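You operate a simulated robot arm through the tools that you are given. There is no shell and no other tool.

Carry out the task below with a simulated robot arm. There is one attempt and no reset: what you move stays moved.

Task
Put two scoops of fine grit in the purple tub, then fold and clip the blue-band sack.
Fine: use the scoop with orange grip, lay it back on its rest and press the tub's lid on.

It is judged by the outcome, as a careful person would: the job done as asked, and still so three seconds after it is handed in. It fails if anything else is knocked over, pushed out of place, dropped, spilled or broken. A push-on lid holds only when it is set on centred and level and pressed home; a screw cap is set on level and turned clockwise until tight. Flat cloth is picked up by pressing the open fingertips on it (5 to 10 N) and closing them slowly along it; thin cloth reads only 2 to 8 mm in the jaws.

Robot
A 6-joint arm with a two-finger parallel gripper, fixed in place. Base frame: the origin is at the foot of the arm, x ahead of it, y to its left, z up; the work surface is at about z = 720. Lengths are in mm, angles in degrees, forces in N, time in s.
With the tool pointing down near the work surface it reaches from about 320 to 800 mm from the base axis. Its first joint turns from -166.0 to 166.0 degrees. Payload 3.91 kg.
The tool frame sits at the grasp point between the pads (the TCP): z along the fingers, y along the line on which they close. The tips reach 30 mm beyond it. The gripper opens to 110 mm. The fingers are 20 mm wide and 10 mm thick; the gripper's body (48 by 112 mm) begins 55 mm behind the TCP.
Orientation is that of the tool frame in the base frame, as [roll, pitch, yaw] about the fixed x, y, z axes, in that order (R = Rz(yaw) Ry(pitch) Rx(roll)). With the fingers straight down and closing along the base's y, the tool's x points along the base's -x, its y along +y and its z along -z.

Tools
- The arm moves only by the tool apply_moves. Its argument "targets" is a list that holds one entry, the list of rows, each a list of 7 numbers: the turn, a rotation vector about the tool's x, y, z in units of 60 degrees (1.0 is 60 degrees), then the shift along the tool's x, y, z in units of 150 mm (1.0 is 150 mm), then the closure in counts, from 0 (fully open) to 255 (shut). In form: [[[ax, ay, az, x, y, z, jaw], ...]]. A call has 1 to 20 rows; each row is the pose to reach, as a shift and turn from the pose commanded when the call began, along the tool's axes at that moment. A call with a number of a shift or a turn outside -1 to 1 is refused whole. A row lasts 0.2 s, in which the tool goes at most 50 mm and 8.6 degrees; a call with a longer step from one row to the next is refused whole, and so is a gripper value outside its range. A pose out of reach is approached as far as the arm can. The call stops where the force on the tool passes 90 N (or 10 N more than at its start, if that is more) or the arm is blocked; 0.2 s more then pass. The fingers move at their own pace (about 45 mm/s each) and stop on an object; they squeeze with about 41 N. The grip force told is the motor's: it shows also when the fingers shut on nothing. Time passes only in rows, and 0.2 s behind the last, so rows that repeat a pose let the fingers close. The reply holds the time, the measured pose of the TCP, the force on the tool along the base axes, the opening and the grip force, in the units named above and with some noise, with the torque about the TCP (base axes, N m) and any sound that the robot's microphone picked up.
- Cameras (640 x 400 px; columns grow to the right, rows downward): "scene" is fixed at [56.1, -495.1, 1522.2]; the picture's right is [0.47, -0.88, 0.00], its down [-0.54, -0.28, -0.79] and it looks along [0.70, 0.37, -0.61] (base axes); focal length 326 px, centre (320, 200). "wrist" rides on the gripper at [77, 7, -115] in the tool frame; the picture's right is [-0.09, 1.00, 0.00], its down [-0.80, -0.07, -0.59] and it looks along [-0.59, -0.05, 0.80] (tool axes); focal length 270 px, centre (320, 200). There is no depth. A picture from a camera that has moved, and an enlarged one, comes with that camera's place and axes in the base frame and with its lens. The place of the scene camera against the robot may be out by one fixed shift of up to 18 mm in any direction.
- snapshot(camera): a new picture of that camera. No time passes.
- slide_trunk(by): slides the trunk up (or, below 0, down) by that many mm; the arm rides with it, the base frame stays. It gives what a move gives, with no picture.
- enlarge(camera, box): a new picture of the part [left, top, right, bottom] of that camera's present view, enlarged. No time passes.
- hand_in(): hands the job in; it is judged then, once.

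Places have to be worked out from the pictures, the camera data and where the tool is seen. Open the gripper and draw the arm clear of the work before you hand the job in, unless the task says otherwise.

The tools are called after ">>>" as a command line: name --argument value ..., lists and objects as JSON in quotes. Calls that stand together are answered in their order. apply_moves: Moves the arm, as the interface text tells. Its arguments: {"type":"object","properties":{"targets":{"type":"array","items":{"type":"array","items":{"type":"array","items":{"type":"number"}}}}},"required":["targets"]} The other tools are called the same way: slide_trunk (by) slides the trunk up or down; snapshot (camera) takes a picture; enlarge (camera, box) takes an enlarged picture of a part of a camera's view; hand_in () hands the job in.

At the start:

```text
clock: 0.0
position: [541.6, 218.3, 1234.1]
orientation: [180.0, 0.1, -179.9]
force: [0.4, 0.8, -0.3]
wrist_torque: [-0.01, 0.02, 0.0]
grip_width: 110.1
grip_force: 0.0
trunk travel left (down, up): [-575.0, 35.0]
```

scene: 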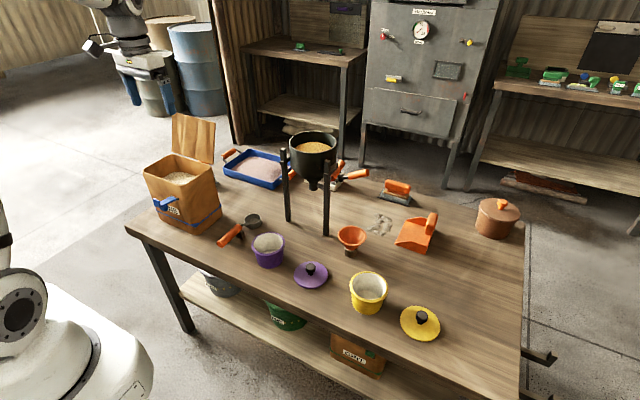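
wrist: 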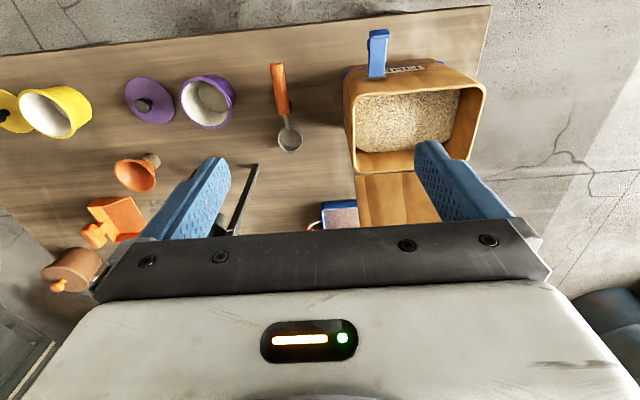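

I start by looking closely at the scene, in both cameras, before moving anything.

>>> enlarge --camera "scene" --box '[120, 100, 320, 300]'

>>> enlarge --camera "scene" --box '[260, 120, 460, 320]'

>>> enlarge --camera "wrist" --box '[240, 20, 500, 230]'

>>> enlarge --camera "wrist" --box '[0, 40, 260, 280]'

```text
2.00 times, centred on (220, 200) of scene
camera zoom: at [56.1, -495.1, 1522.2], right [0.47, -0.88, 0.0], down [-0.54, -0.28, -0.79], along [0.7, 0.37, -0.61], focal length 651 px, centre (520, 200)
```

zoom: 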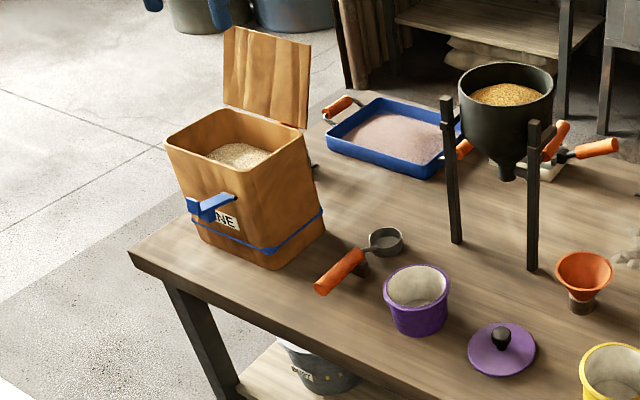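

```text
2.00 times, centred on (360, 220) of scene
camera zoom: at [56.1, -495.1, 1522.2], right [0.47, -0.88, 0.0], down [-0.54, -0.28, -0.79], along [0.7, 0.37, -0.61], focal length 651 px, centre (240, 160)
```

zoom: 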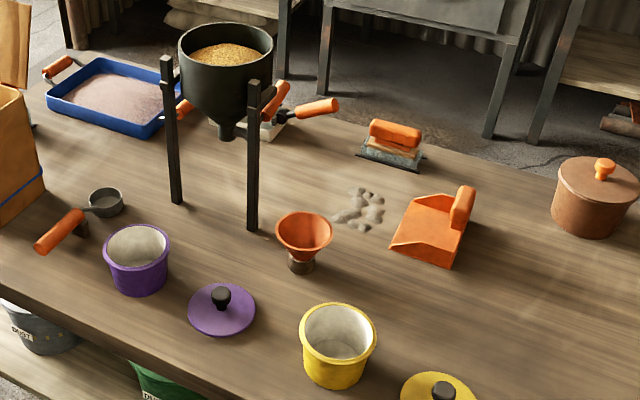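

```text
1.90 times, centred on (370, 125) of wrist
camera zoom: at [465.0, 224.7, 1348.2], right [0.09, 1.0, 0.0], down [0.8, -0.07, 0.59], along [0.59, -0.05, -0.8], focal length 515 px, centre (225, 343)
```

zoom: 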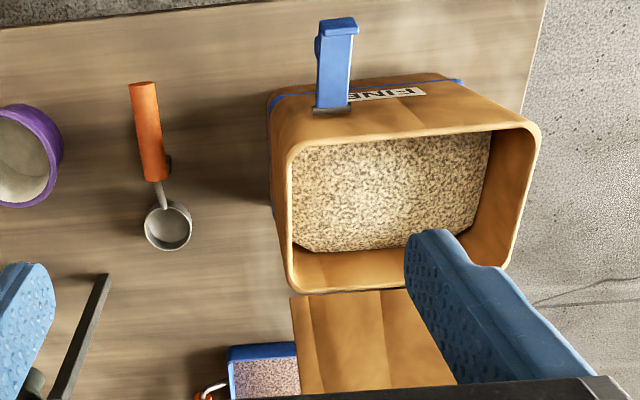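

```text
1.67 times, centred on (130, 160) of wrist
camera zoom: at [465.0, 224.7, 1348.2], right [0.09, 1.0, 0.0], down [0.8, -0.07, 0.59], along [0.59, -0.05, -0.8], focal length 450 px, centre (637, 267)
```

zoom: 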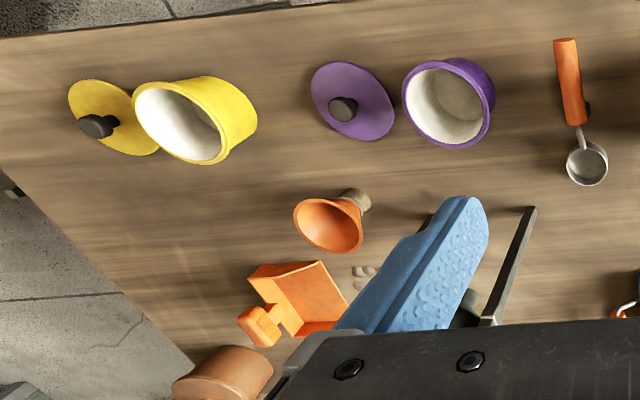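

The sack labelled FINE with a blue band stands at the left, with the orange-grip scoop beside it. I zoom in further on the sack clip, the scoop rest and the tub.

>>> enlarge --camera "scene" --box '[135, 105, 235, 240]'

>>> enlarge --camera "scene" --box '[205, 200, 335, 295]'

>>> enlarge --camera "wrist" --box '[330, 20, 500, 130]'

>>> enlarge --camera "wrist" --box '[230, 50, 340, 170]'

```text
2.96 times, centred on (185, 172) of scene
camera zoom: at [56.1, -495.1, 1522.2], right [0.47, -0.88, 0.0], down [-0.54, -0.28, -0.79], along [0.7, 0.37, -0.61], focal length 965 px, centre (720, 282)
```

zoom: 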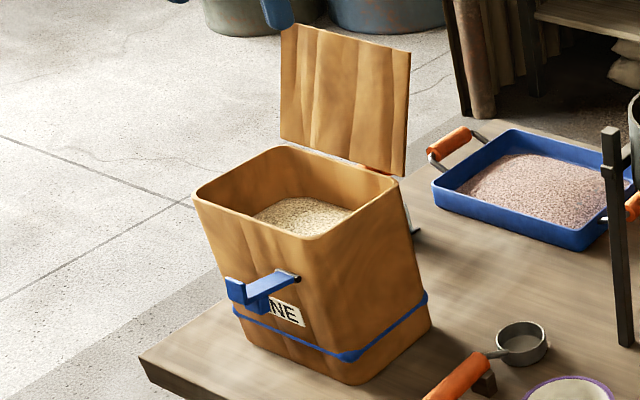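

```text
4.21 times, centred on (270, 248) of scene
camera zoom: at [56.1, -495.1, 1522.2], right [0.47, -0.88, 0.0], down [-0.54, -0.28, -0.79], along [0.7, 0.37, -0.61], focal length 1371 px, centre (530, 0)
```

zoom: 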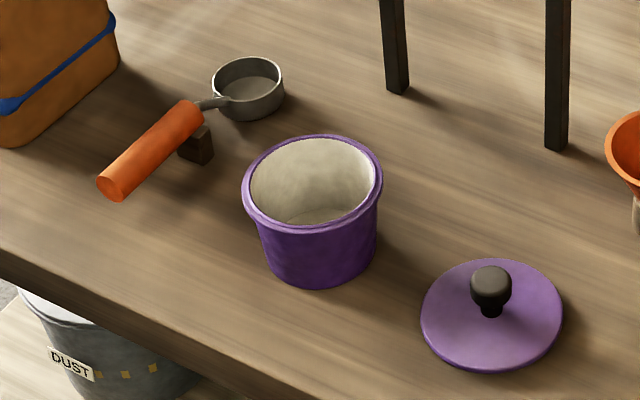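

```text
3.64 times, centred on (415, 75) of wrist
camera zoom: at [465.0, 224.7, 1348.2], right [0.09, 1.0, 0.0], down [0.8, -0.07, 0.59], along [0.59, -0.05, -0.8], focal length 983 px, centre (-26, 654)
```

zoom: 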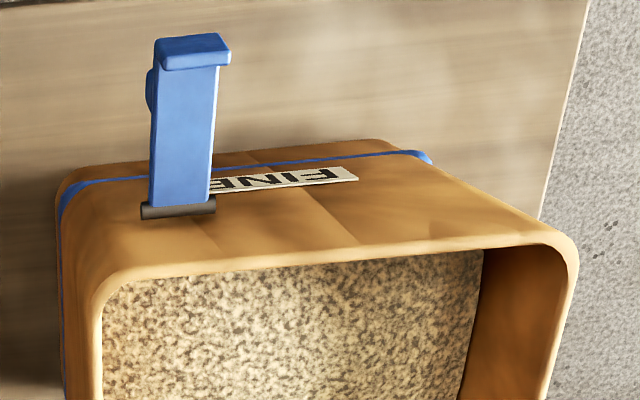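

```text
3.33 times, centred on (285, 110) of wrist
camera zoom: at [465.0, 224.7, 1348.2], right [0.09, 1.0, 0.0], down [0.8, -0.07, 0.59], along [0.59, -0.05, -0.8], focal length 901 px, centre (437, 500)
```

zoom: 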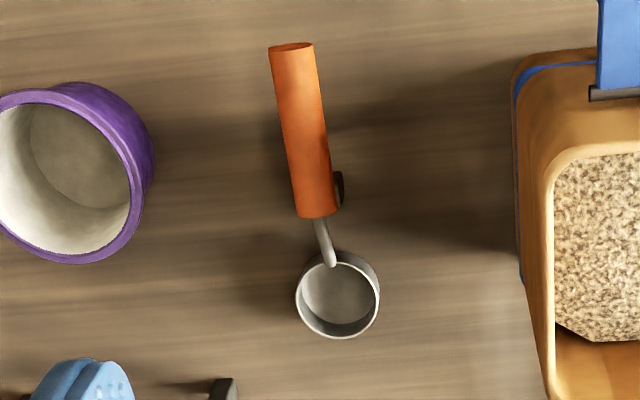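

The clip is a hinged blue lever on the sack's front, and the flap stands up at the back. I draw the arm back 150 mm so the wrist camera looks down on the sack, scoop and tub from another angle.

>>> apply_moves --targets '[[[0, 0, 0, 0.2, 0, 0, 0], [0, 0, 0, 0.4, 0, 0, 0], [0, 0, 0, 0.6, 0, 0, 0], [0, 0, 0, 0.8, 0, 0, 0], [0, 0, 0, 1.0, 0, 0, 0], [0, 0, 0, 1.0, 0, 0, 0]]]'

```text
clock: 1.4
position: [392.6, 216.8, 1232.2]
orientation: [-180.0, 0.1, 180.0]
force: [0.2, -0.5, 0.4]
wrist_torque: [0.02, 0.0, 0.05]
grip_width: 109.9
grip_force: 0.1
trunk travel left (down, up): [-575.0, 35.0]
```

The move went as asked; now I look from here.

>>> snapshot --camera "wrist"

>>> enlarge --camera "wrist" --box '[230, 60, 490, 230]'

```text
taken
camera wrist: at [316.2, 224.4, 1347.7], right [0.09, 1.0, 0.0], down [0.8, -0.07, 0.59], along [0.59, -0.05, -0.8], focal length 270 px, centre (320, 200)
```

wrist: 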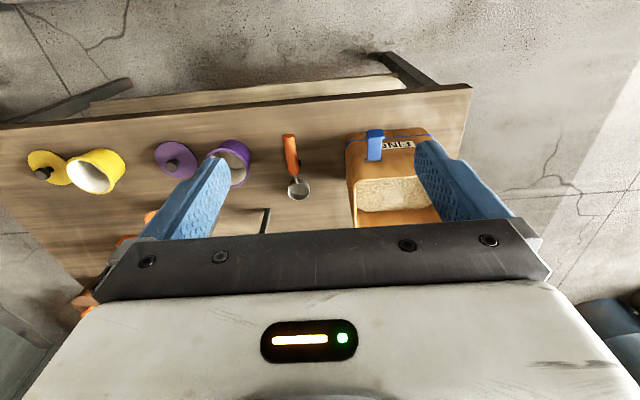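

```text
2.35 times, centred on (360, 145) of wrist
camera zoom: at [316.2, 224.4, 1347.7], right [0.09, 1.0, 0.0], down [0.8, -0.07, 0.59], along [0.59, -0.05, -0.8], focal length 636 px, centre (226, 329)
```

zoom: 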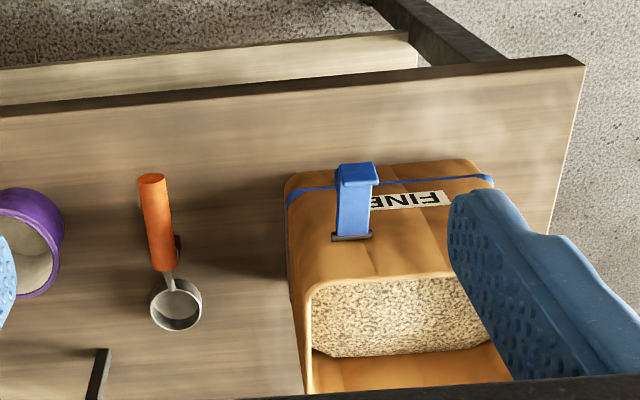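

Triangulating the two views puts the scoop bowl near (728, 129, ~735) and its handle running toward the robot. I move lower and closer above the scoop for a more exact look.

>>> apply_moves --targets '[[[0, 0, 0, -0.16, -0.1, 0.16, 0], [0, 0, 0, -0.32, -0.2, 0.33, 0], [0, 0, 0, -0.48, -0.3, 0.5, 0], [0, 0, 0, -0.64, -0.4, 0.66, 0], [0, 0, 0, -0.8, -0.5, 0.83, 0], [0, 0, 0, -0.95, -0.58, 1.0, 0], [0, 0, 0, -0.95, -0.58, 1.0, 0]]]'

>>> snapshot --camera "wrist"

>>> snapshot --camera "scene"

```text
clock: 3.0
position: [533.8, 130.5, 1085.2]
orientation: [180.0, 0.1, -180.0]
force: [-0.2, 0.3, -0.5]
wrist_torque: [0.0, -0.01, -0.01]
grip_width: 110.1
grip_force: 0.0
trunk travel left (down, up): [-575.0, 35.0]
```

```text
taken
camera wrist: at [457.0, 137.8, 1199.5], right [0.09, 1.0, 0.0], down [0.8, -0.07, 0.6], along [0.59, -0.05, -0.8], focal length 270 px, centre (320, 200)
```

wrist: 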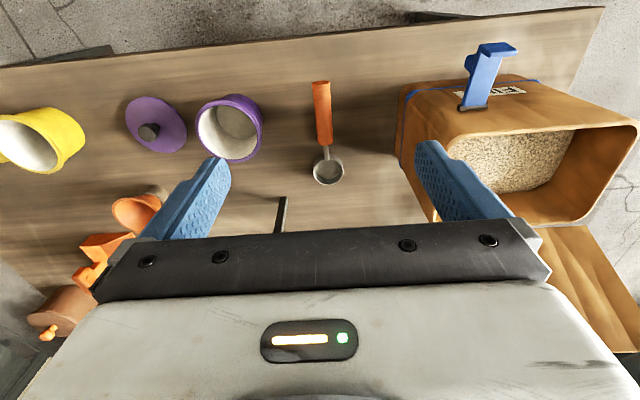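

```text
taken
```

scene: 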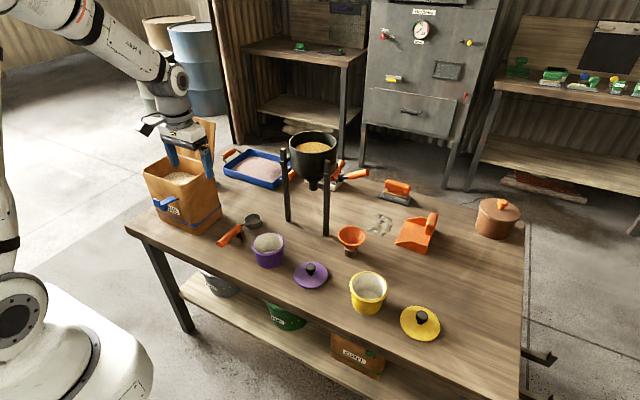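

The arm reaches easily here. I enlarge the wrist view around the scoop, tub, lid and sack for measuring.

>>> enlarge --camera "wrist" --box '[280, 60, 380, 200]'

>>> enlarge --camera "wrist" --box '[110, 70, 280, 190]'

>>> enlarge --camera "wrist" --box '[390, 20, 640, 250]'

```text
2.86 times, centred on (330, 130) of wrist
camera zoom: at [457.0, 137.8, 1199.5], right [0.09, 1.0, 0.0], down [0.8, -0.07, 0.6], along [0.59, -0.05, -0.8], focal length 772 px, centre (291, 400)
```

zoom: 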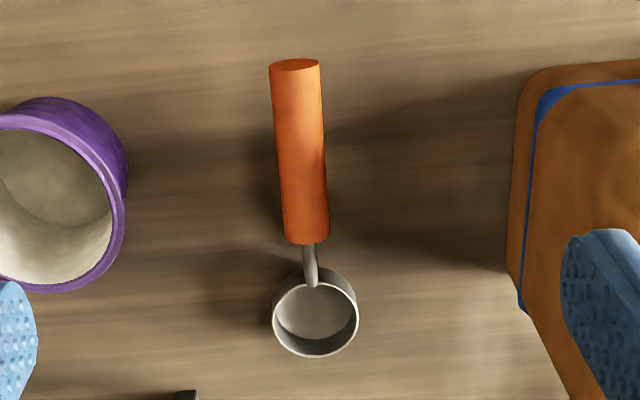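

```text
3.33 times, centred on (195, 130) of wrist
camera zoom: at [457.0, 137.8, 1199.5], right [0.09, 1.0, 0.0], down [0.8, -0.07, 0.6], along [0.59, -0.05, -0.8], focal length 901 px, centre (737, 433)
```

zoom: 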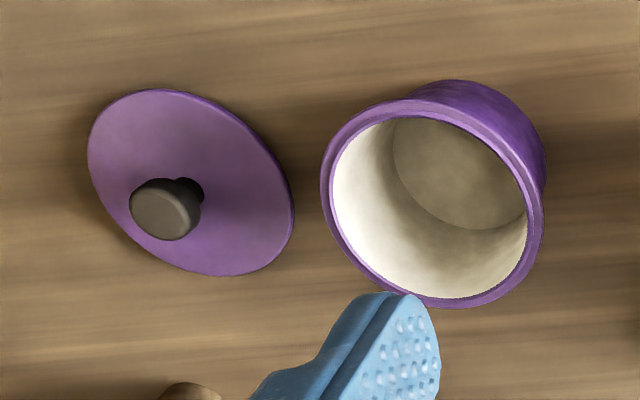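

```text
1.74 times, centred on (515, 135) of wrist
camera zoom: at [457.0, 137.8, 1199.5], right [0.09, 1.0, 0.0], down [0.8, -0.07, 0.6], along [0.59, -0.05, -0.8], focal length 470 px, centre (-19, 313)
```

zoom: 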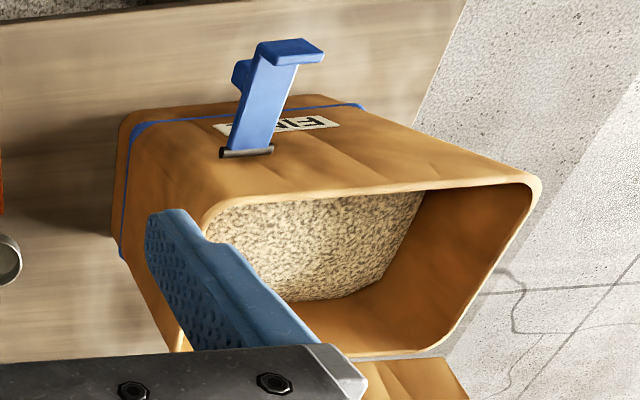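

From these views: scoop bowl rim at about (722, 131, ~747), radius about 29 mm, and its handle runs along x at y≈131 from x≈558 to 665. The tub is near (615, -12). I tilt the tool forward and drop back to get a near-horizontal view for heights.

>>> apply_moves --targets '[[[0, -0.12, 0, 0.1, 0.08, 0.16, 0], [0, -0.24, 0, 0.2, 0.16, 0.32, 0], [0, -0.36, 0, 0.3, 0.24, 0.48, 0], [0, -0.48, 0, 0.4, 0.32, 0.64, 0], [0, -0.6, 0, 0.48, 0.38, 0.8, 0], [0, -0.7, 0, 0.56, 0.42, 0.95, 0], [0, -0.7, 0, 0.56, 0.42, 0.95, 0]]]'

>>> snapshot --camera "wrist"

```text
clock: 4.6
position: [454.4, 199.5, 950.8]
orientation: [-179.5, 41.8, -179.7]
force: [1.2, -0.3, 0.0]
wrist_torque: [0.0, 0.01, -0.03]
grip_width: 109.9
grip_force: 0.0
out of reach, approached as far as the arm can: row 4, 6, 7
trunk travel left (down, up): [-575.0, 35.0]
```

```text
taken
camera wrist: at [321.3, 207.6, 984.9], right [0.07, 1.0, 0.05], down [0.2, -0.06, 0.98], along [0.98, -0.05, -0.2], focal length 270 px, centre (320, 200)
```

wrist: 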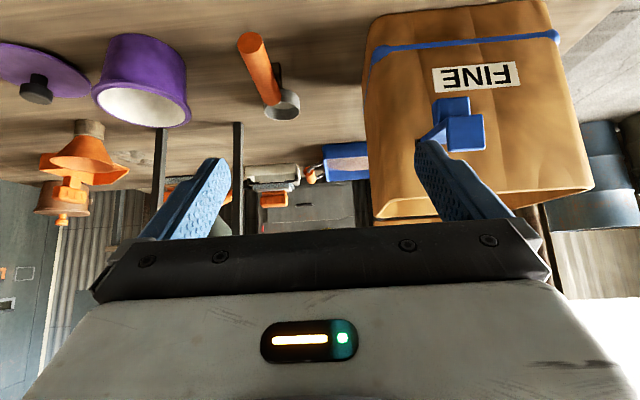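

This gives a good front view (upside down). I enlarge the sack front and the scoop/tub parts.

>>> enlarge --camera "wrist" --box '[340, 0, 600, 230]'

>>> enlarge --camera "wrist" --box '[0, 10, 320, 150]'

>>> enlarge --camera "scene" --box '[100, 80, 300, 250]'

```text
1.74 times, centred on (470, 115) of wrist
camera zoom: at [321.3, 207.6, 984.9], right [0.07, 1.0, 0.05], down [0.2, -0.06, 0.98], along [0.98, -0.05, -0.2], focal length 470 px, centre (59, 348)
```

zoom: 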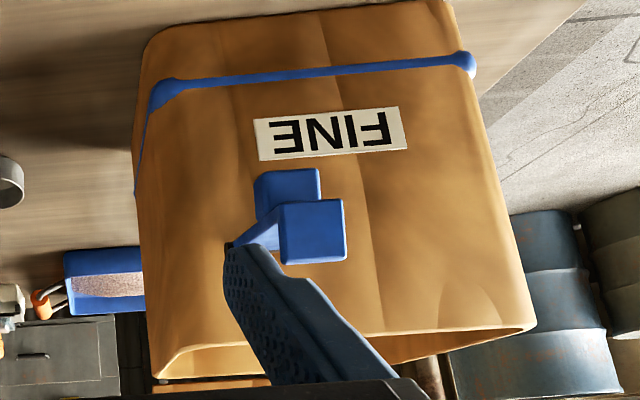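

```text
2.00 times, centred on (160, 80) of wrist
camera zoom: at [321.3, 207.6, 984.9], right [0.07, 1.0, 0.05], down [0.2, -0.06, 0.98], along [0.98, -0.05, -0.2], focal length 541 px, centre (640, 440)
```

zoom: 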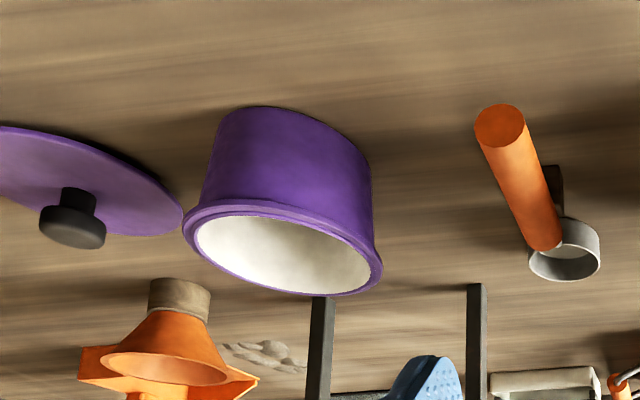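

```text
2.35 times, centred on (200, 165) of scene
camera zoom: at [56.1, -495.1, 1522.2], right [0.47, -0.88, 0.0], down [-0.54, -0.28, -0.79], along [0.7, 0.37, -0.61], focal length 766 px, centre (602, 282)
```

zoom: 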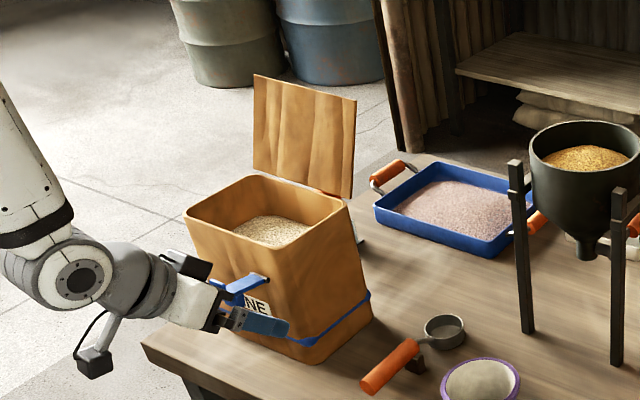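

The front view shows the handle horizontal at about z 764 from x 558 to 660 (y 131), a rest block under its front end, the bowl sitting on the table, and the sack rim at z≈932 spanning x 587–712, y 258–457. The arm was near its reach limit here, so I bring the tool back vertical above the scoop, ready to lower the trunk.

>>> apply_moves --targets '[[[0, 0.12, 0, -0.16, -0.08, -0.04, 0], [0, 0.24, 0, -0.33, -0.16, -0.08, 0], [0, 0.36, 0, -0.5, -0.24, -0.12, 0], [0, 0.48, 0, -0.66, -0.32, -0.16, 0], [0, 0.6, 0, -0.82, -0.4, -0.2, 0], [0, 0.697, 0, -0.98, -0.457, -0.24, 0], [0, 0.697, 0, -0.98, -0.457, -0.24, 0]]]'

>>> slide_trunk --by -100

```text
clock: 6.2
position: [541.9, 132.0, 1075.1]
orientation: [180.0, 0.2, 180.0]
force: [-0.2, -0.1, 0.1]
wrist_torque: [0.01, 0.02, 0.0]
grip_width: 110.1
grip_force: 0.0
out of reach, approached as far as the arm can: row 3
trunk travel left (down, up): [-575.0, 35.0]
```

```text
clock: 7.5
position: [542.2, 132.5, 975.5]
orientation: [-180.0, 0.2, 180.0]
force: [0.0, 1.2, -0.2]
wrist_torque: [-0.01, 0.0, 0.02]
grip_width: 109.8
grip_force: 0.0
trunk travel left (down, up): [-475.0, 135.0]
```

The trunk lowered cleanly. I look again from here for a closer measure of the scoop.

>>> snapshot --camera "wrist"

>>> enlarge --camera "wrist" --box '[260, 20, 400, 210]'

```text
taken
camera wrist: at [464.5, 138.8, 1089.7], right [0.09, 1.0, 0.0], down [0.8, -0.07, 0.6], along [0.59, -0.05, -0.8], focal length 270 px, centre (320, 200)
```

wrist: 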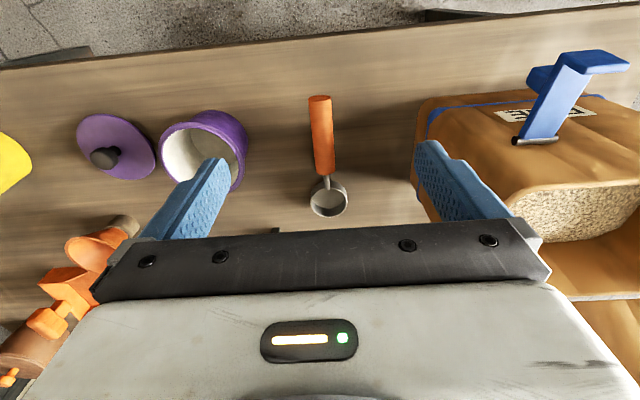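

```text
2.11 times, centred on (330, 115) of wrist
camera zoom: at [464.5, 138.8, 1089.7], right [0.09, 1.0, 0.0], down [0.8, -0.07, 0.6], along [0.59, -0.05, -0.8], focal length 569 px, centre (299, 379)
```

zoom: 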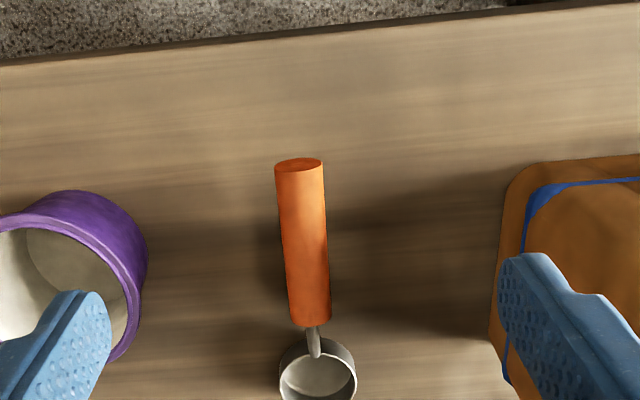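

The handle lies along y≈129.5 at z≈765. I move to above its middle at x≈606, then stop at z 850 to check.

>>> apply_moves --targets '[[[0, 0, 0, -0.1, -0.005, 0.2, 0], [0, 0, 0, -0.2, -0.01, 0.4, 0], [0, 0, 0, -0.3, -0.015, 0.6, 0], [0, 0, 0, -0.427, -0.02, 0.8, 0], [0, 0, 0, -0.427, -0.02, 0.833, 0]]]'

>>> snapshot --camera "wrist"

>>> enlarge --camera "scene" --box '[150, 130, 310, 270]'

```text
clock: 8.7
position: [606.9, 126.8, 851.6]
orientation: [180.0, 0.2, 179.9]
force: [-0.5, 0.8, 0.0]
wrist_torque: [0.0, 0.03, -0.01]
grip_width: 109.9
grip_force: 0.0
trunk travel left (down, up): [-475.0, 135.0]
```

```text
taken
camera wrist: at [529.2, 134.1, 965.4], right [0.09, 1.0, 0.0], down [0.8, -0.07, 0.6], along [0.59, -0.05, -0.8], focal length 270 px, centre (320, 200)
```

wrist: 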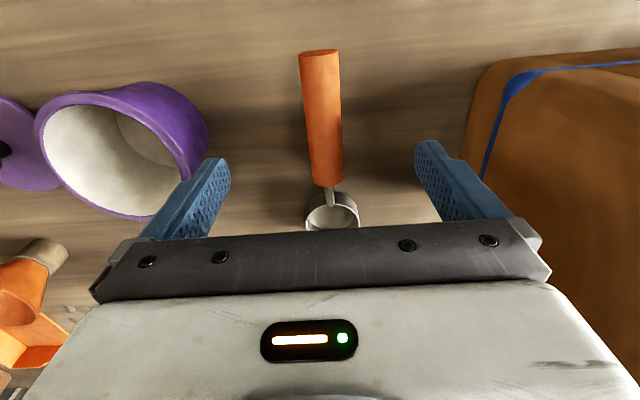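

```text
2.86 times, centred on (230, 200) of scene
camera zoom: at [56.1, -495.1, 1522.2], right [0.47, -0.88, 0.0], down [-0.54, -0.28, -0.79], along [0.7, 0.37, -0.61], focal length 931 px, centre (577, 200)
```

zoom: 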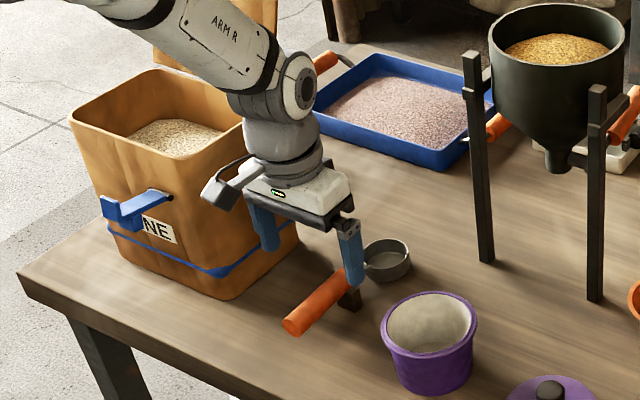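

The handle is centred between the fingers within a few mm. I lower onto it with the jaws open, then close.

>>> apply_moves --targets '[[[0, 0, 0, 0, 0.01, 0.15, 0], [0, 0, 0, 0, 0.02, 0.3, 0], [0, 0, 0, 0, 0.02, 0.45, 0], [0, 0, 0, 0, 0.02, 0.52, 0], [0, 0, 0, 0, 0.02, 0.57, 0], [0, 0, 0, 0, 0.02, 0.57, 0]]]'

>>> snapshot --camera "wrist"

>>> enlarge --camera "scene" --box '[190, 170, 290, 270]'

```text
clock: 10.1
position: [605.6, 130.2, 764.7]
orientation: [-179.9, 0.2, -179.9]
force: [0.2, 0.7, -0.5]
wrist_torque: [-0.01, 0.03, 0.02]
grip_width: 110.0
grip_force: 0.0
trunk travel left (down, up): [-475.0, 135.0]
```

```text
taken
camera wrist: at [529.0, 137.7, 879.7], right [0.09, 1.0, 0.0], down [0.8, -0.07, 0.6], along [0.59, -0.05, -0.8], focal length 270 px, centre (320, 200)
```

wrist: 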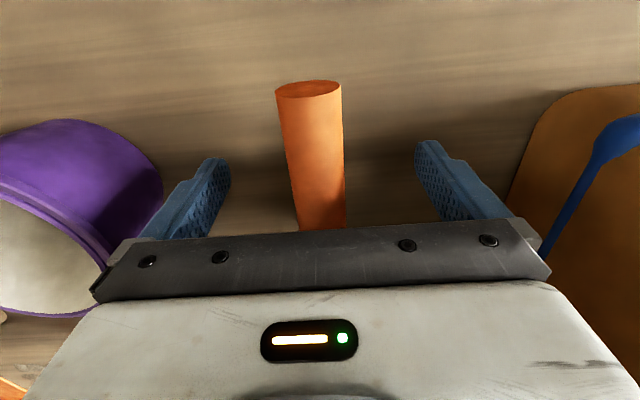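

```text
4.00 times, centred on (240, 220) of scene
camera zoom: at [56.1, -495.1, 1522.2], right [0.47, -0.88, 0.0], down [-0.54, -0.28, -0.79], along [0.7, 0.37, -0.61], focal length 1303 px, centre (640, 120)
```

zoom: 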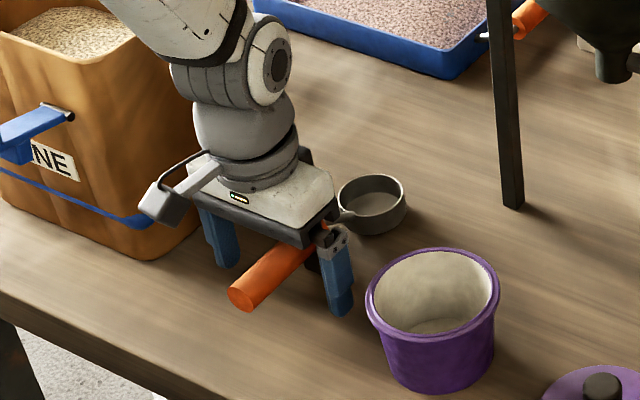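

The handle lies centred between the fingers (y≈130). I close the jaws on it.

>>> apply_moves --targets '[[[0, 0, 0, 0, 0, 0, 255], [0, 0, 0, 0, 0, 0, 255], [0, 0, 0, 0, 0, 0, 255], [0, 0, 0, 0, 0, 0, 255], [0, 0, 0, 0, 0, 0, 255], [0, 0, 0, 0, 0, 0, 255], [0, 0, 0, 0, 0, 0, 255], [0, 0, 0, 0, 0, 0, 255]]]'

>>> snapshot --camera "wrist"

>>> enlarge --camera "scene" --box '[190, 170, 290, 270]'

```text
clock: 11.9
position: [607.1, 129.8, 764.9]
orientation: [179.9, 0.1, -179.8]
force: [-0.5, -0.5, 0.3]
wrist_torque: [-0.01, 0.02, -0.03]
grip_width: 25.8
grip_force: 41.2
trunk travel left (down, up): [-475.0, 135.0]
```

```text
taken
camera wrist: at [529.0, 137.7, 879.9], right [0.09, 1.0, 0.0], down [0.8, -0.07, 0.6], along [0.59, -0.05, -0.8], focal length 270 px, centre (320, 200)
```

wrist: 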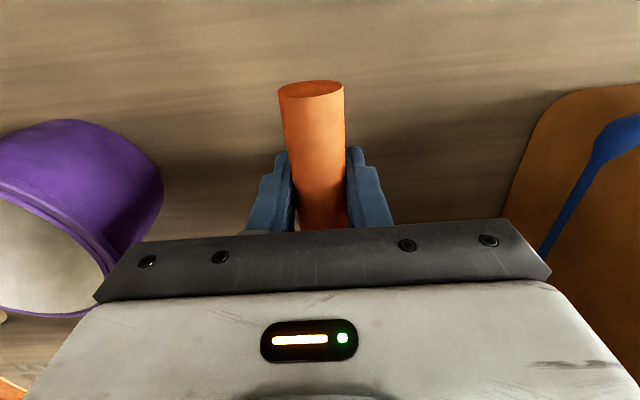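

```text
4.00 times, centred on (240, 220) of scene
camera zoom: at [56.1, -495.1, 1522.2], right [0.47, -0.88, 0.0], down [-0.54, -0.28, -0.79], along [0.7, 0.37, -0.61], focal length 1303 px, centre (640, 120)
```

zoom: 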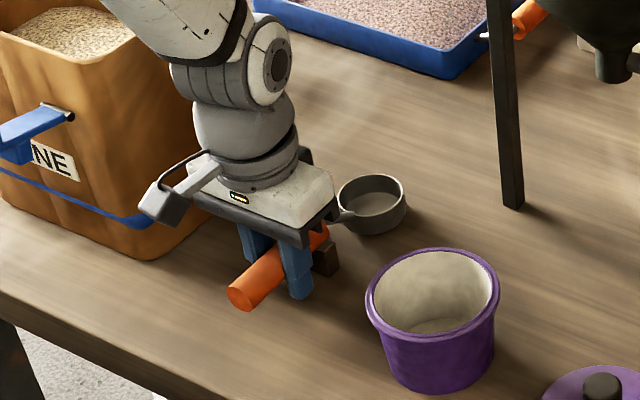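

Grip width 25.8 mm at 41 N: the handle is held with the TCP at (606.5, 130, 765), which I note as the rest pose. I lift it straight up and check that it stays level in the jaws.

>>> apply_moves --targets '[[[0, 0, 0, 0, 0, -0.06, 255], [0, 0, 0, 0, 0, -0.15, 255], [0, 0, 0, 0, 0, -0.3, 255], [0, 0, 0, 0, 0, -0.5, 255], [0, 0, 0, 0, 0, -0.7, 255], [0, 0, 0, 0, 0, -0.9, 255], [0, 0, 0, 0, 0, -1.0, 255], [0, 0, 0, 0, 0, -1.0, 255]]]'

>>> snapshot --camera "wrist"

>>> enlarge --camera "scene" --box '[150, 100, 310, 270]'

```text
clock: 13.7
position: [608.8, 129.8, 915.6]
orientation: [180.0, 0.2, -179.9]
force: [0.6, 0.1, -1.1]
wrist_torque: [-0.03, 0.12, -0.01]
grip_width: 26.0
grip_force: 40.9
trunk travel left (down, up): [-475.0, 135.0]
```

```text
taken
camera wrist: at [530.9, 136.4, 1029.0], right [0.09, 1.0, 0.0], down [0.8, -0.07, 0.6], along [0.59, -0.05, -0.8], focal length 270 px, centre (320, 200)
```

wrist: 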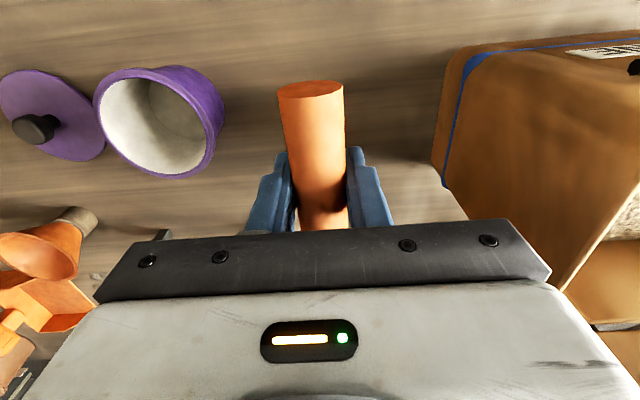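

```text
2.35 times, centred on (230, 185) of scene
camera zoom: at [56.1, -495.1, 1522.2], right [0.47, -0.88, 0.0], down [-0.54, -0.28, -0.79], along [0.7, 0.37, -0.61], focal length 766 px, centre (532, 235)
```

zoom: 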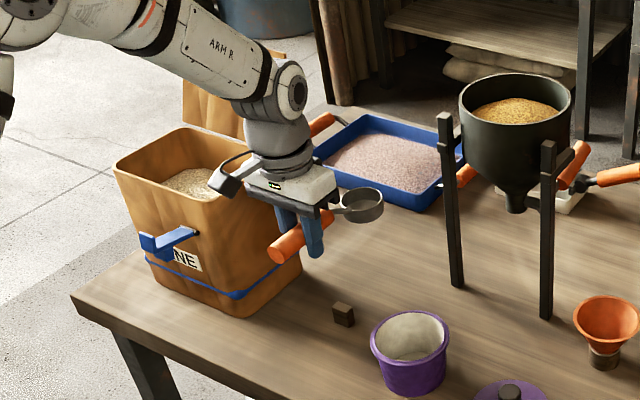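

The scoop hangs level. Next I rise and shift toward the sack so the wrist camera can see the grit level inside it.

>>> apply_moves --targets '[[[0, 0, 0, 0, 0.0, -0.2, 255], [0, 0, 0, 0, 0.1, -0.4, 255], [0, 0, 0, 0, 0.25, -0.6, 255], [0, 0, 0, 0, 0.4, -0.8, 255], [0, 0, 0, 0, 0.55, -1.0, 255], [0, 0, 0, 0, 0.6, -1.0, 255]]]'

>>> snapshot --camera "wrist"

>>> enlarge --camera "wrist" --box '[330, 20, 630, 240]'

>>> enlarge --camera "scene" --box '[100, 70, 280, 250]'

```text
clock: 15.1
position: [605.1, 219.9, 1064.4]
orientation: [180.0, 0.3, -180.0]
force: [0.2, 0.5, -1.1]
wrist_torque: [-0.01, 0.11, 0.0]
grip_width: 25.9
grip_force: 40.8
trunk travel left (down, up): [-475.0, 135.0]
```

```text
taken
camera wrist: at [528.3, 227.3, 1178.7], right [0.09, 1.0, 0.0], down [0.8, -0.07, 0.6], along [0.59, -0.05, -0.8], focal length 270 px, centre (320, 200)
```

wrist: 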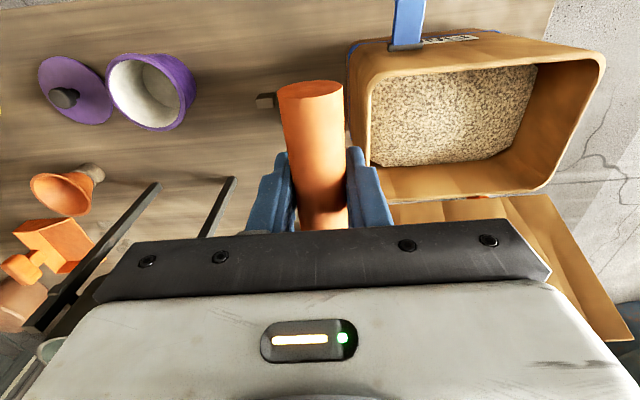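

```text
1.82 times, centred on (480, 130) of wrist
camera zoom: at [528.3, 227.3, 1178.7], right [0.09, 1.0, 0.0], down [0.8, -0.07, 0.6], along [0.59, -0.05, -0.8], focal length 491 px, centre (29, 327)
```

zoom: 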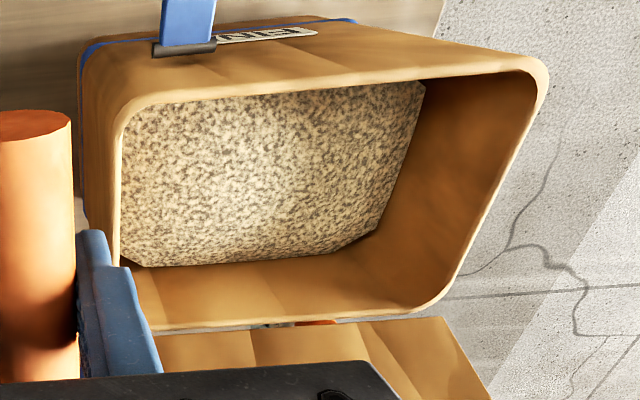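

```text
2.22 times, centred on (190, 160) of scene
camera zoom: at [56.1, -495.1, 1522.2], right [0.47, -0.88, 0.0], down [-0.54, -0.28, -0.79], along [0.7, 0.37, -0.61], focal length 724 px, centre (609, 289)
```

zoom: 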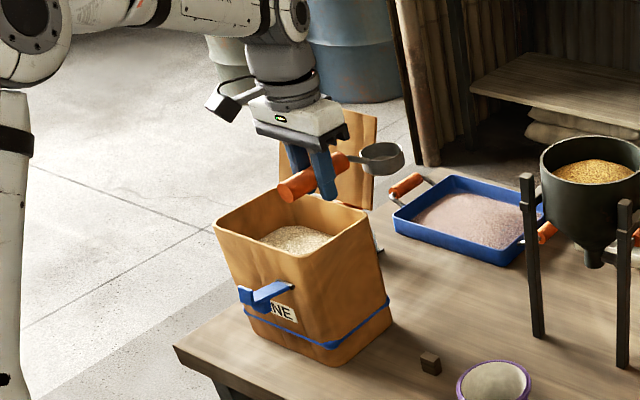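

The two views put the grit surface at about z 876, some 56 mm below the rim, and the flap leaning back to about x 767 at z 1074. Scooping along the sack's long (y) side needs the least tilt, so I back away from the flap, rise, and start turning the tool so the bowl points to +y.

>>> apply_moves --targets '[[[0, 0, 0, 0.15, 0, -0.15, 255], [0, 0, 0, 0.35, 0, -0.3, 255], [0, 0, -0.1, 0.35, 0, -0.3, 255], [0, 0, -0.2, 0.35, 0, -0.3, 255], [0, 0, -0.3, 0.35, 0, -0.3, 255], [0, 0, -0.4, 0.35, 0, -0.3, 255], [0, 0, -0.5, 0.35, 0, -0.3, 255], [0, 0, -0.6, 0.35, 0, -0.3, 255], [0, 0, -0.7, 0.35, 0, -0.3, 255], [0, 0, -0.75, 0.35, 0, -0.3, 255], [0, 0, -0.75, 0.35, 0, -0.3, 255]]]'

>>> apply_moves --targets '[[[0, 0, -0.1, 0, 0, 0, 255], [0, 0, -0.2, 0, 0, 0, 255], [0, 0, -0.3, 0, 0, 0, 255], [0, 0, -0.4, 0, 0, 0, 255], [0, 0, -0.5, 0, 0, 0, 255], [0, 0, -0.6, 0, 0, 0, 255], [0, 0, -0.7, 0, 0, 0, 255], [0, 0, -0.75, 0, 0, 0, 255], [0, 0, -0.75, 0, 0, 0, 255]]]'

>>> snapshot --camera "scene"

>>> snapshot --camera "wrist"

```text
clock: 17.5
position: [553.2, 223.0, 1108.2]
orientation: [-179.9, 0.1, -134.9]
force: [-0.7, 0.8, -1.5]
wrist_torque: [-0.05, 0.07, -0.03]
grip_width: 25.6
grip_force: 41.8
trunk travel left (down, up): [-475.0, 135.0]
```

```text
clock: 19.5
position: [552.1, 222.3, 1108.3]
orientation: [-179.8, 0.0, -90.0]
force: [0.6, -0.3, -0.5]
wrist_torque: [-0.09, 0.02, 0.01]
grip_width: 26.1
grip_force: 40.6
trunk travel left (down, up): [-475.0, 135.0]
```

```text
taken
```

scene: 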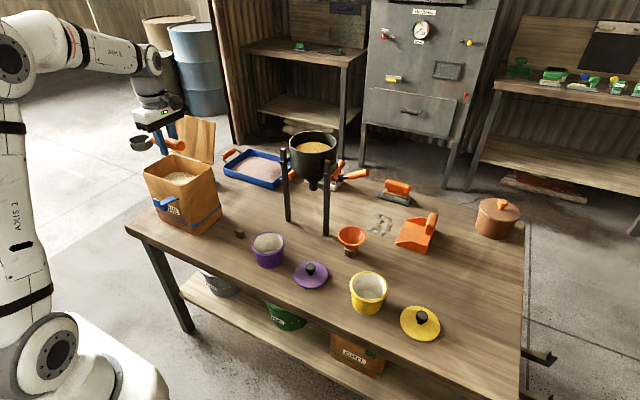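

```text
taken
camera wrist: at [545.5, 145.3, 1224.3], right [-1.0, 0.09, 0.0], down [0.07, 0.8, 0.59], along [0.05, 0.59, -0.8], focal length 270 px, centre (320, 200)
```

wrist: 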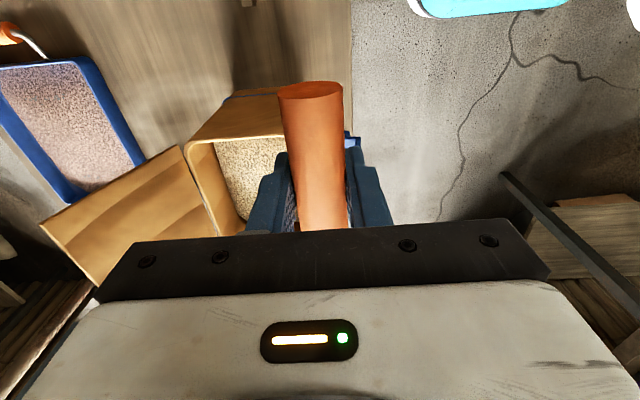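

The tool is now turned (bowl toward +y). I move over the sack opening and tilt the bowl down 40°, keeping the bowl just above the rim at about (645, 345).

>>> apply_moves --targets '[[[0, 0.1, 0, -0.05, -0.1, 0, 255], [0, 0.2, 0, -0.1, -0.2, 0.04, 255], [0, 0.3, 0, -0.15, -0.32, 0.08, 255], [0, 0.4, 0, -0.2, -0.44, 0.12, 255], [0, 0.5, 0, -0.25, -0.54, 0.16, 255], [0, 0.6, 0, -0.28, -0.6, 0.2, 255], [0, 0.667, 0, -0.3, -0.62, 0.247, 255], [0, 0.667, 0, -0.3, -0.62, 0.247, 255]]]'

>>> enlarge --camera "scene" --box '[100, 70, 280, 250]'

>>> snapshot --camera "wrist"

```text
clock: 21.3
position: [642.9, 266.7, 1071.5]
orientation: [-179.7, -40.1, -90.3]
force: [0.4, -0.4, -1.2]
wrist_torque: [-0.05, 0.03, 0.0]
grip_width: 26.0
grip_force: 40.9
trunk travel left (down, up): [-475.0, 135.0]
```

```text
2.22 times, centred on (190, 160) of scene
camera zoom: at [56.1, -495.1, 1522.2], right [0.47, -0.88, 0.0], down [-0.54, -0.28, -0.79], along [0.7, 0.37, -0.61], focal length 724 px, centre (609, 289)
```

zoom: 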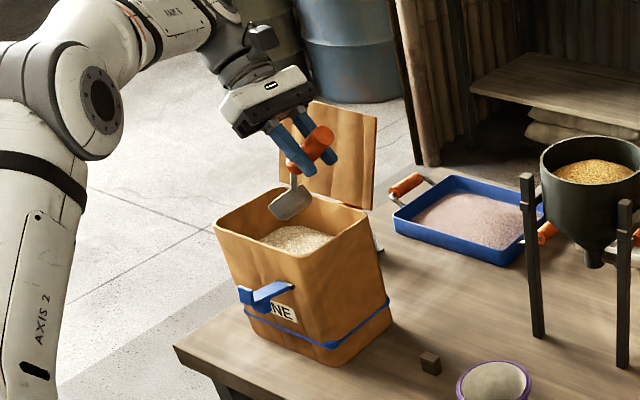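

```text
taken
camera wrist: at [637.3, 282.4, 1208.9], right [-1.0, 0.07, -0.06], down [0.07, 1.0, -0.06], along [0.06, -0.06, -1.0], focal length 270 px, centre (320, 200)
```

wrist: 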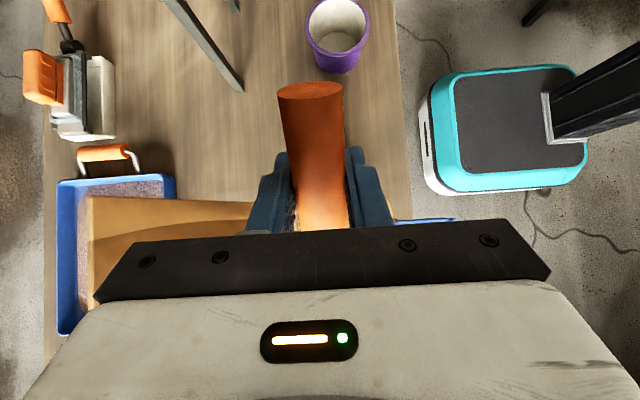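

The bowl sits over the opening as planned. I lower it to just enter the grit with the front lip, watching the force.

>>> apply_moves --targets '[[[0, 0, 0, -0.1, 0, 0.1, 255], [0, 0, 0, -0.2, 0, 0.2, 255], [0, 0, 0, -0.3, 0, 0.3, 255], [0, 0, 0, -0.38, 0, 0.38, 255], [0, 0, 0, -0.44, 0, 0.43, 255], [0, 0, 0, -0.48, 0, 0.468, 255], [0, 0, 0, -0.48, 0, 0.468, 255]]]'

>>> enlarge --camera "scene" --box '[120, 90, 260, 250]'

>>> snapshot --camera "wrist"

```text
clock: 22.9
position: [646.9, 277.6, 974.7]
orientation: [-179.8, -40.0, -90.2]
force: [-0.8, -0.2, -1.8]
wrist_torque: [-0.11, -0.03, -0.02]
grip_width: 26.2
grip_force: 40.8
trunk travel left (down, up): [-475.0, 135.0]
```

```text
2.50 times, centred on (190, 170) of scene
camera zoom: at [56.1, -495.1, 1522.2], right [0.47, -0.88, 0.0], down [-0.54, -0.28, -0.79], along [0.7, 0.37, -0.61], focal length 814 px, centre (645, 275)
```

zoom: 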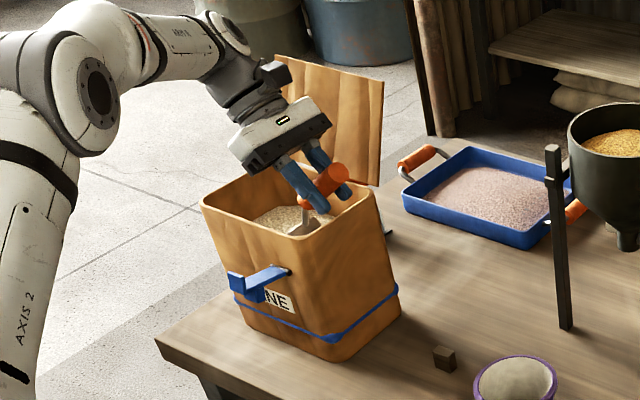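

```text
taken
camera wrist: at [639.1, 292.2, 1112.4], right [-1.0, 0.07, -0.06], down [0.07, 1.0, -0.06], along [0.06, -0.06, -1.0], focal length 270 px, centre (320, 200)
```

wrist: 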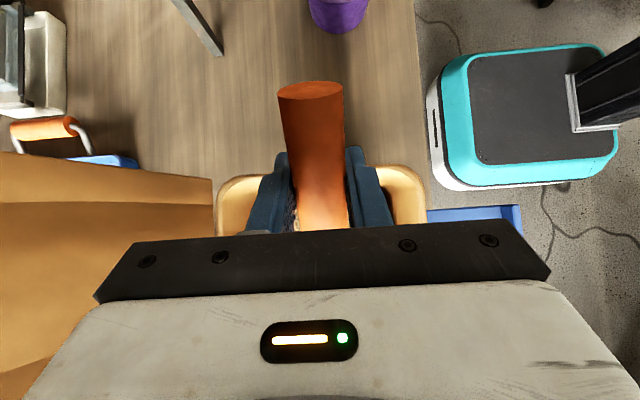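

The low-y rim shows at y≈264–268 and the bowl lip is at the grit surface. I now push the bowl forward and down into the grit while rotating it back toward 28°.

>>> apply_moves --targets '[[[0, -0.01, 0, -0.06, 0, 0.02, 255], [0, -0.02, 0, -0.12, 0, 0.04, 255], [0, -0.04, 0, -0.18, 0, 0.06, 255], [0, -0.07, 0, -0.23, 0, 0.07, 255], [0, -0.1, 0, -0.28, 0, 0.07, 255], [0, -0.13, 0, -0.32, 0, 0.065, 255], [0, -0.16, 0, -0.35, 0, 0.06, 255], [0, -0.2, 0, -0.367, 0, 0.058, 255], [0, -0.2, 0, -0.367, 0, 0.058, 255]]]'

>>> enlarge --camera "scene" --box '[120, 90, 260, 250]'

>>> snapshot --camera "wrist"

```text
clock: 24.9
position: [646.2, 312.6, 931.9]
orientation: [-179.8, -28.0, -90.1]
force: [-1.3, 1.1, 8.2]
wrist_torque: [-0.63, 0.02, -0.01]
grip_width: 25.7
grip_force: 40.7
trunk travel left (down, up): [-475.0, 135.0]
```

```text
2.50 times, centred on (190, 170) of scene
camera zoom: at [56.1, -495.1, 1522.2], right [0.47, -0.88, 0.0], down [-0.54, -0.28, -0.79], along [0.7, 0.37, -0.61], focal length 814 px, centre (645, 275)
```

zoom: 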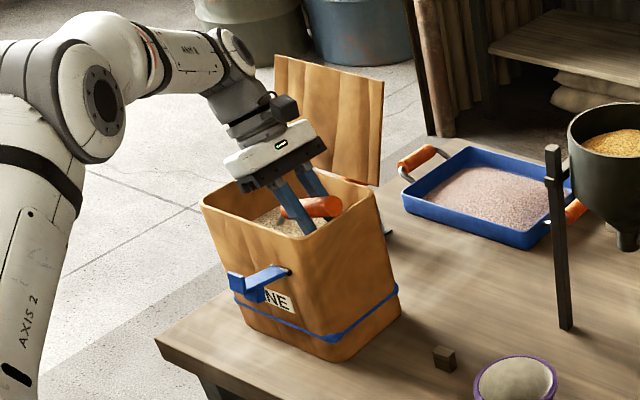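

```text
taken
camera wrist: at [639.3, 298.4, 1069.0], right [-1.0, 0.08, -0.04], down [0.07, 0.99, 0.15], along [0.06, 0.15, -0.99], focal length 270 px, centre (320, 200)
```

wrist: 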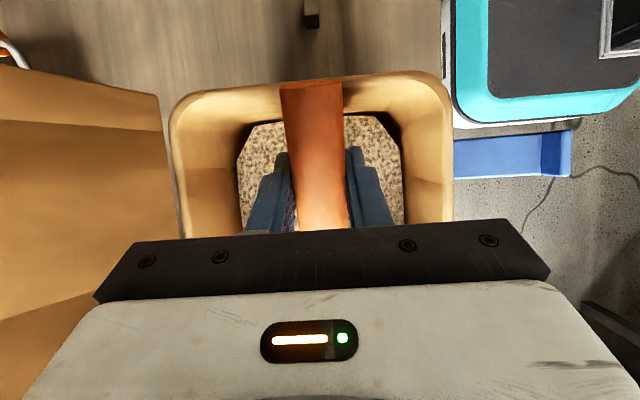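

The torque sign shows the upward 8 N acts about 55 mm behind the TCP: the handle's rear end is touching the sack rim, which must be nearer z 940. I raise the scoop straight up a little to free it, staying tilted, then check.

>>> apply_moves --targets '[[[0, 0, 0, 0.02, 0, -0.04, 255], [0, 0, 0, 0.04, 0, -0.08, 255], [0, 0, 0, 0.056, 0, -0.106, 255], [0, 0, 0, 0.056, 0, -0.106, 255]]]'

>>> enlarge --camera "scene" --box '[150, 130, 230, 220]'

```text
clock: 25.9
position: [647.3, 313.1, 948.8]
orientation: [-179.8, -28.0, -90.1]
force: [0.2, -0.9, -1.5]
wrist_torque: [-0.13, 0.02, -0.01]
grip_width: 25.7
grip_force: 40.4
trunk travel left (down, up): [-475.0, 135.0]
```

```text
4.44 times, centred on (190, 175) of scene
camera zoom: at [56.1, -495.1, 1522.2], right [0.47, -0.88, 0.0], down [-0.54, -0.28, -0.79], along [0.7, 0.37, -0.61], focal length 1448 px, centre (898, 311)
```

zoom: 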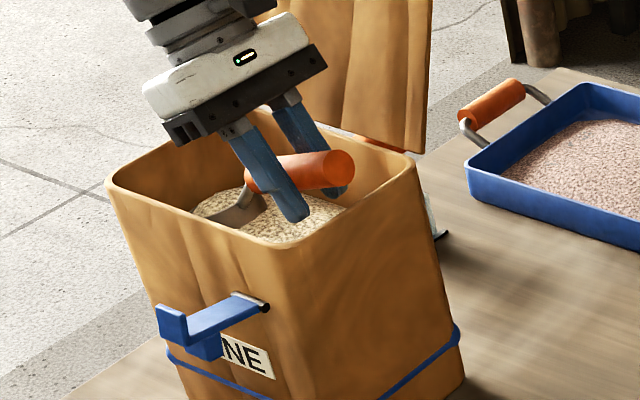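

It is free again; the bowl is partly in grit but not well filled. I lift, step back with a steeper 42° tilt, and dig in deeper and forward, ending at 33° so the handle clears the rim.

>>> apply_moves --targets '[[[0, 0, 0, 0.05, 0, -0.08, 255], [0, 0, 0, 0.101, 0, -0.154, 255], [0, 0.06, 0, 0.17, 0, -0.19, 255], [0, 0.117, 0, 0.246, 0, -0.228, 255], [0, 0.175, 0, 0.29, 0, -0.225, 255], [0, 0.233, 0, 0.332, 0, -0.22, 255], [0, 0.233, 0, 0.293, 0, -0.146, 255], [0, 0.233, 0, 0.254, 0, -0.073, 255], [0, 0.225, 0, 0.2, 0, -0.045, 255], [0, 0.215, 0, 0.14, 0, -0.015, 255], [0, 0.2, 0, 0.081, 0, 0.013, 255], [0, 0.171, 0, 0.037, 0, 0.027, 255], [0, 0.142, 0, -0.007, 0, 0.041, 255], [0, 0.11, 0, -0.04, 0, 0.051, 255], [0, 0.083, 0, -0.073, 0, 0.061, 255], [0, 0.083, 0, -0.073, 0, 0.061, 255]]]'

>>> enlarge --camera "scene" --box '[150, 130, 230, 220]'

>>> snapshot --camera "wrist"

```text
clock: 29.3
position: [645.4, 317.7, 936.5]
orientation: [-179.7, -32.8, -90.2]
force: [0.4, -3.8, 8.4]
wrist_torque: [0.71, -0.1, -0.1]
grip_width: 25.8
grip_force: 40.8
trunk travel left (down, up): [-475.0, 135.0]
```

```text
4.44 times, centred on (190, 175) of scene
camera zoom: at [56.1, -495.1, 1522.2], right [0.47, -0.88, 0.0], down [-0.54, -0.28, -0.79], along [0.7, 0.37, -0.61], focal length 1448 px, centre (898, 311)
```

zoom: 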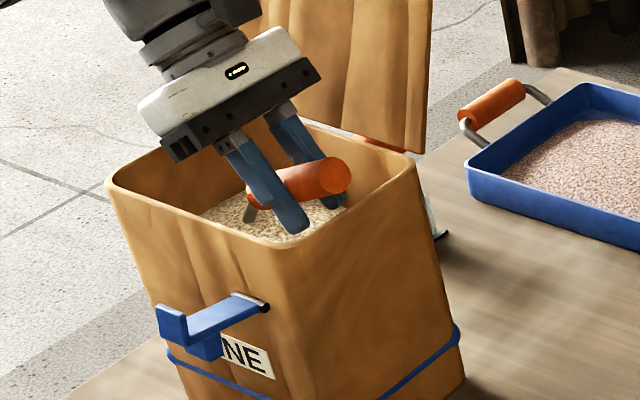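

```text
taken
camera wrist: at [638.9, 315.1, 1075.1], right [-1.0, 0.07, -0.05], down [0.07, 1.0, 0.06], along [0.06, 0.06, -1.0], focal length 270 px, centre (320, 200)
```

wrist: 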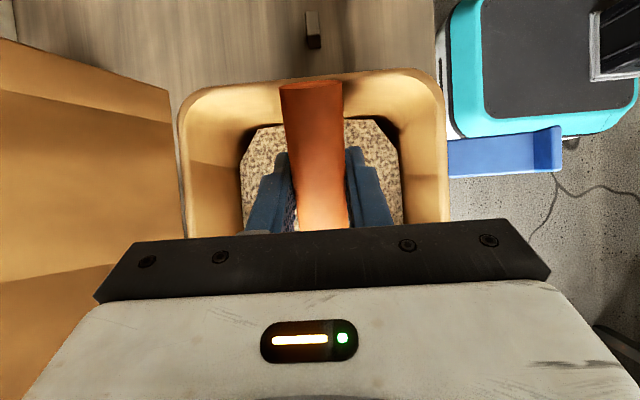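

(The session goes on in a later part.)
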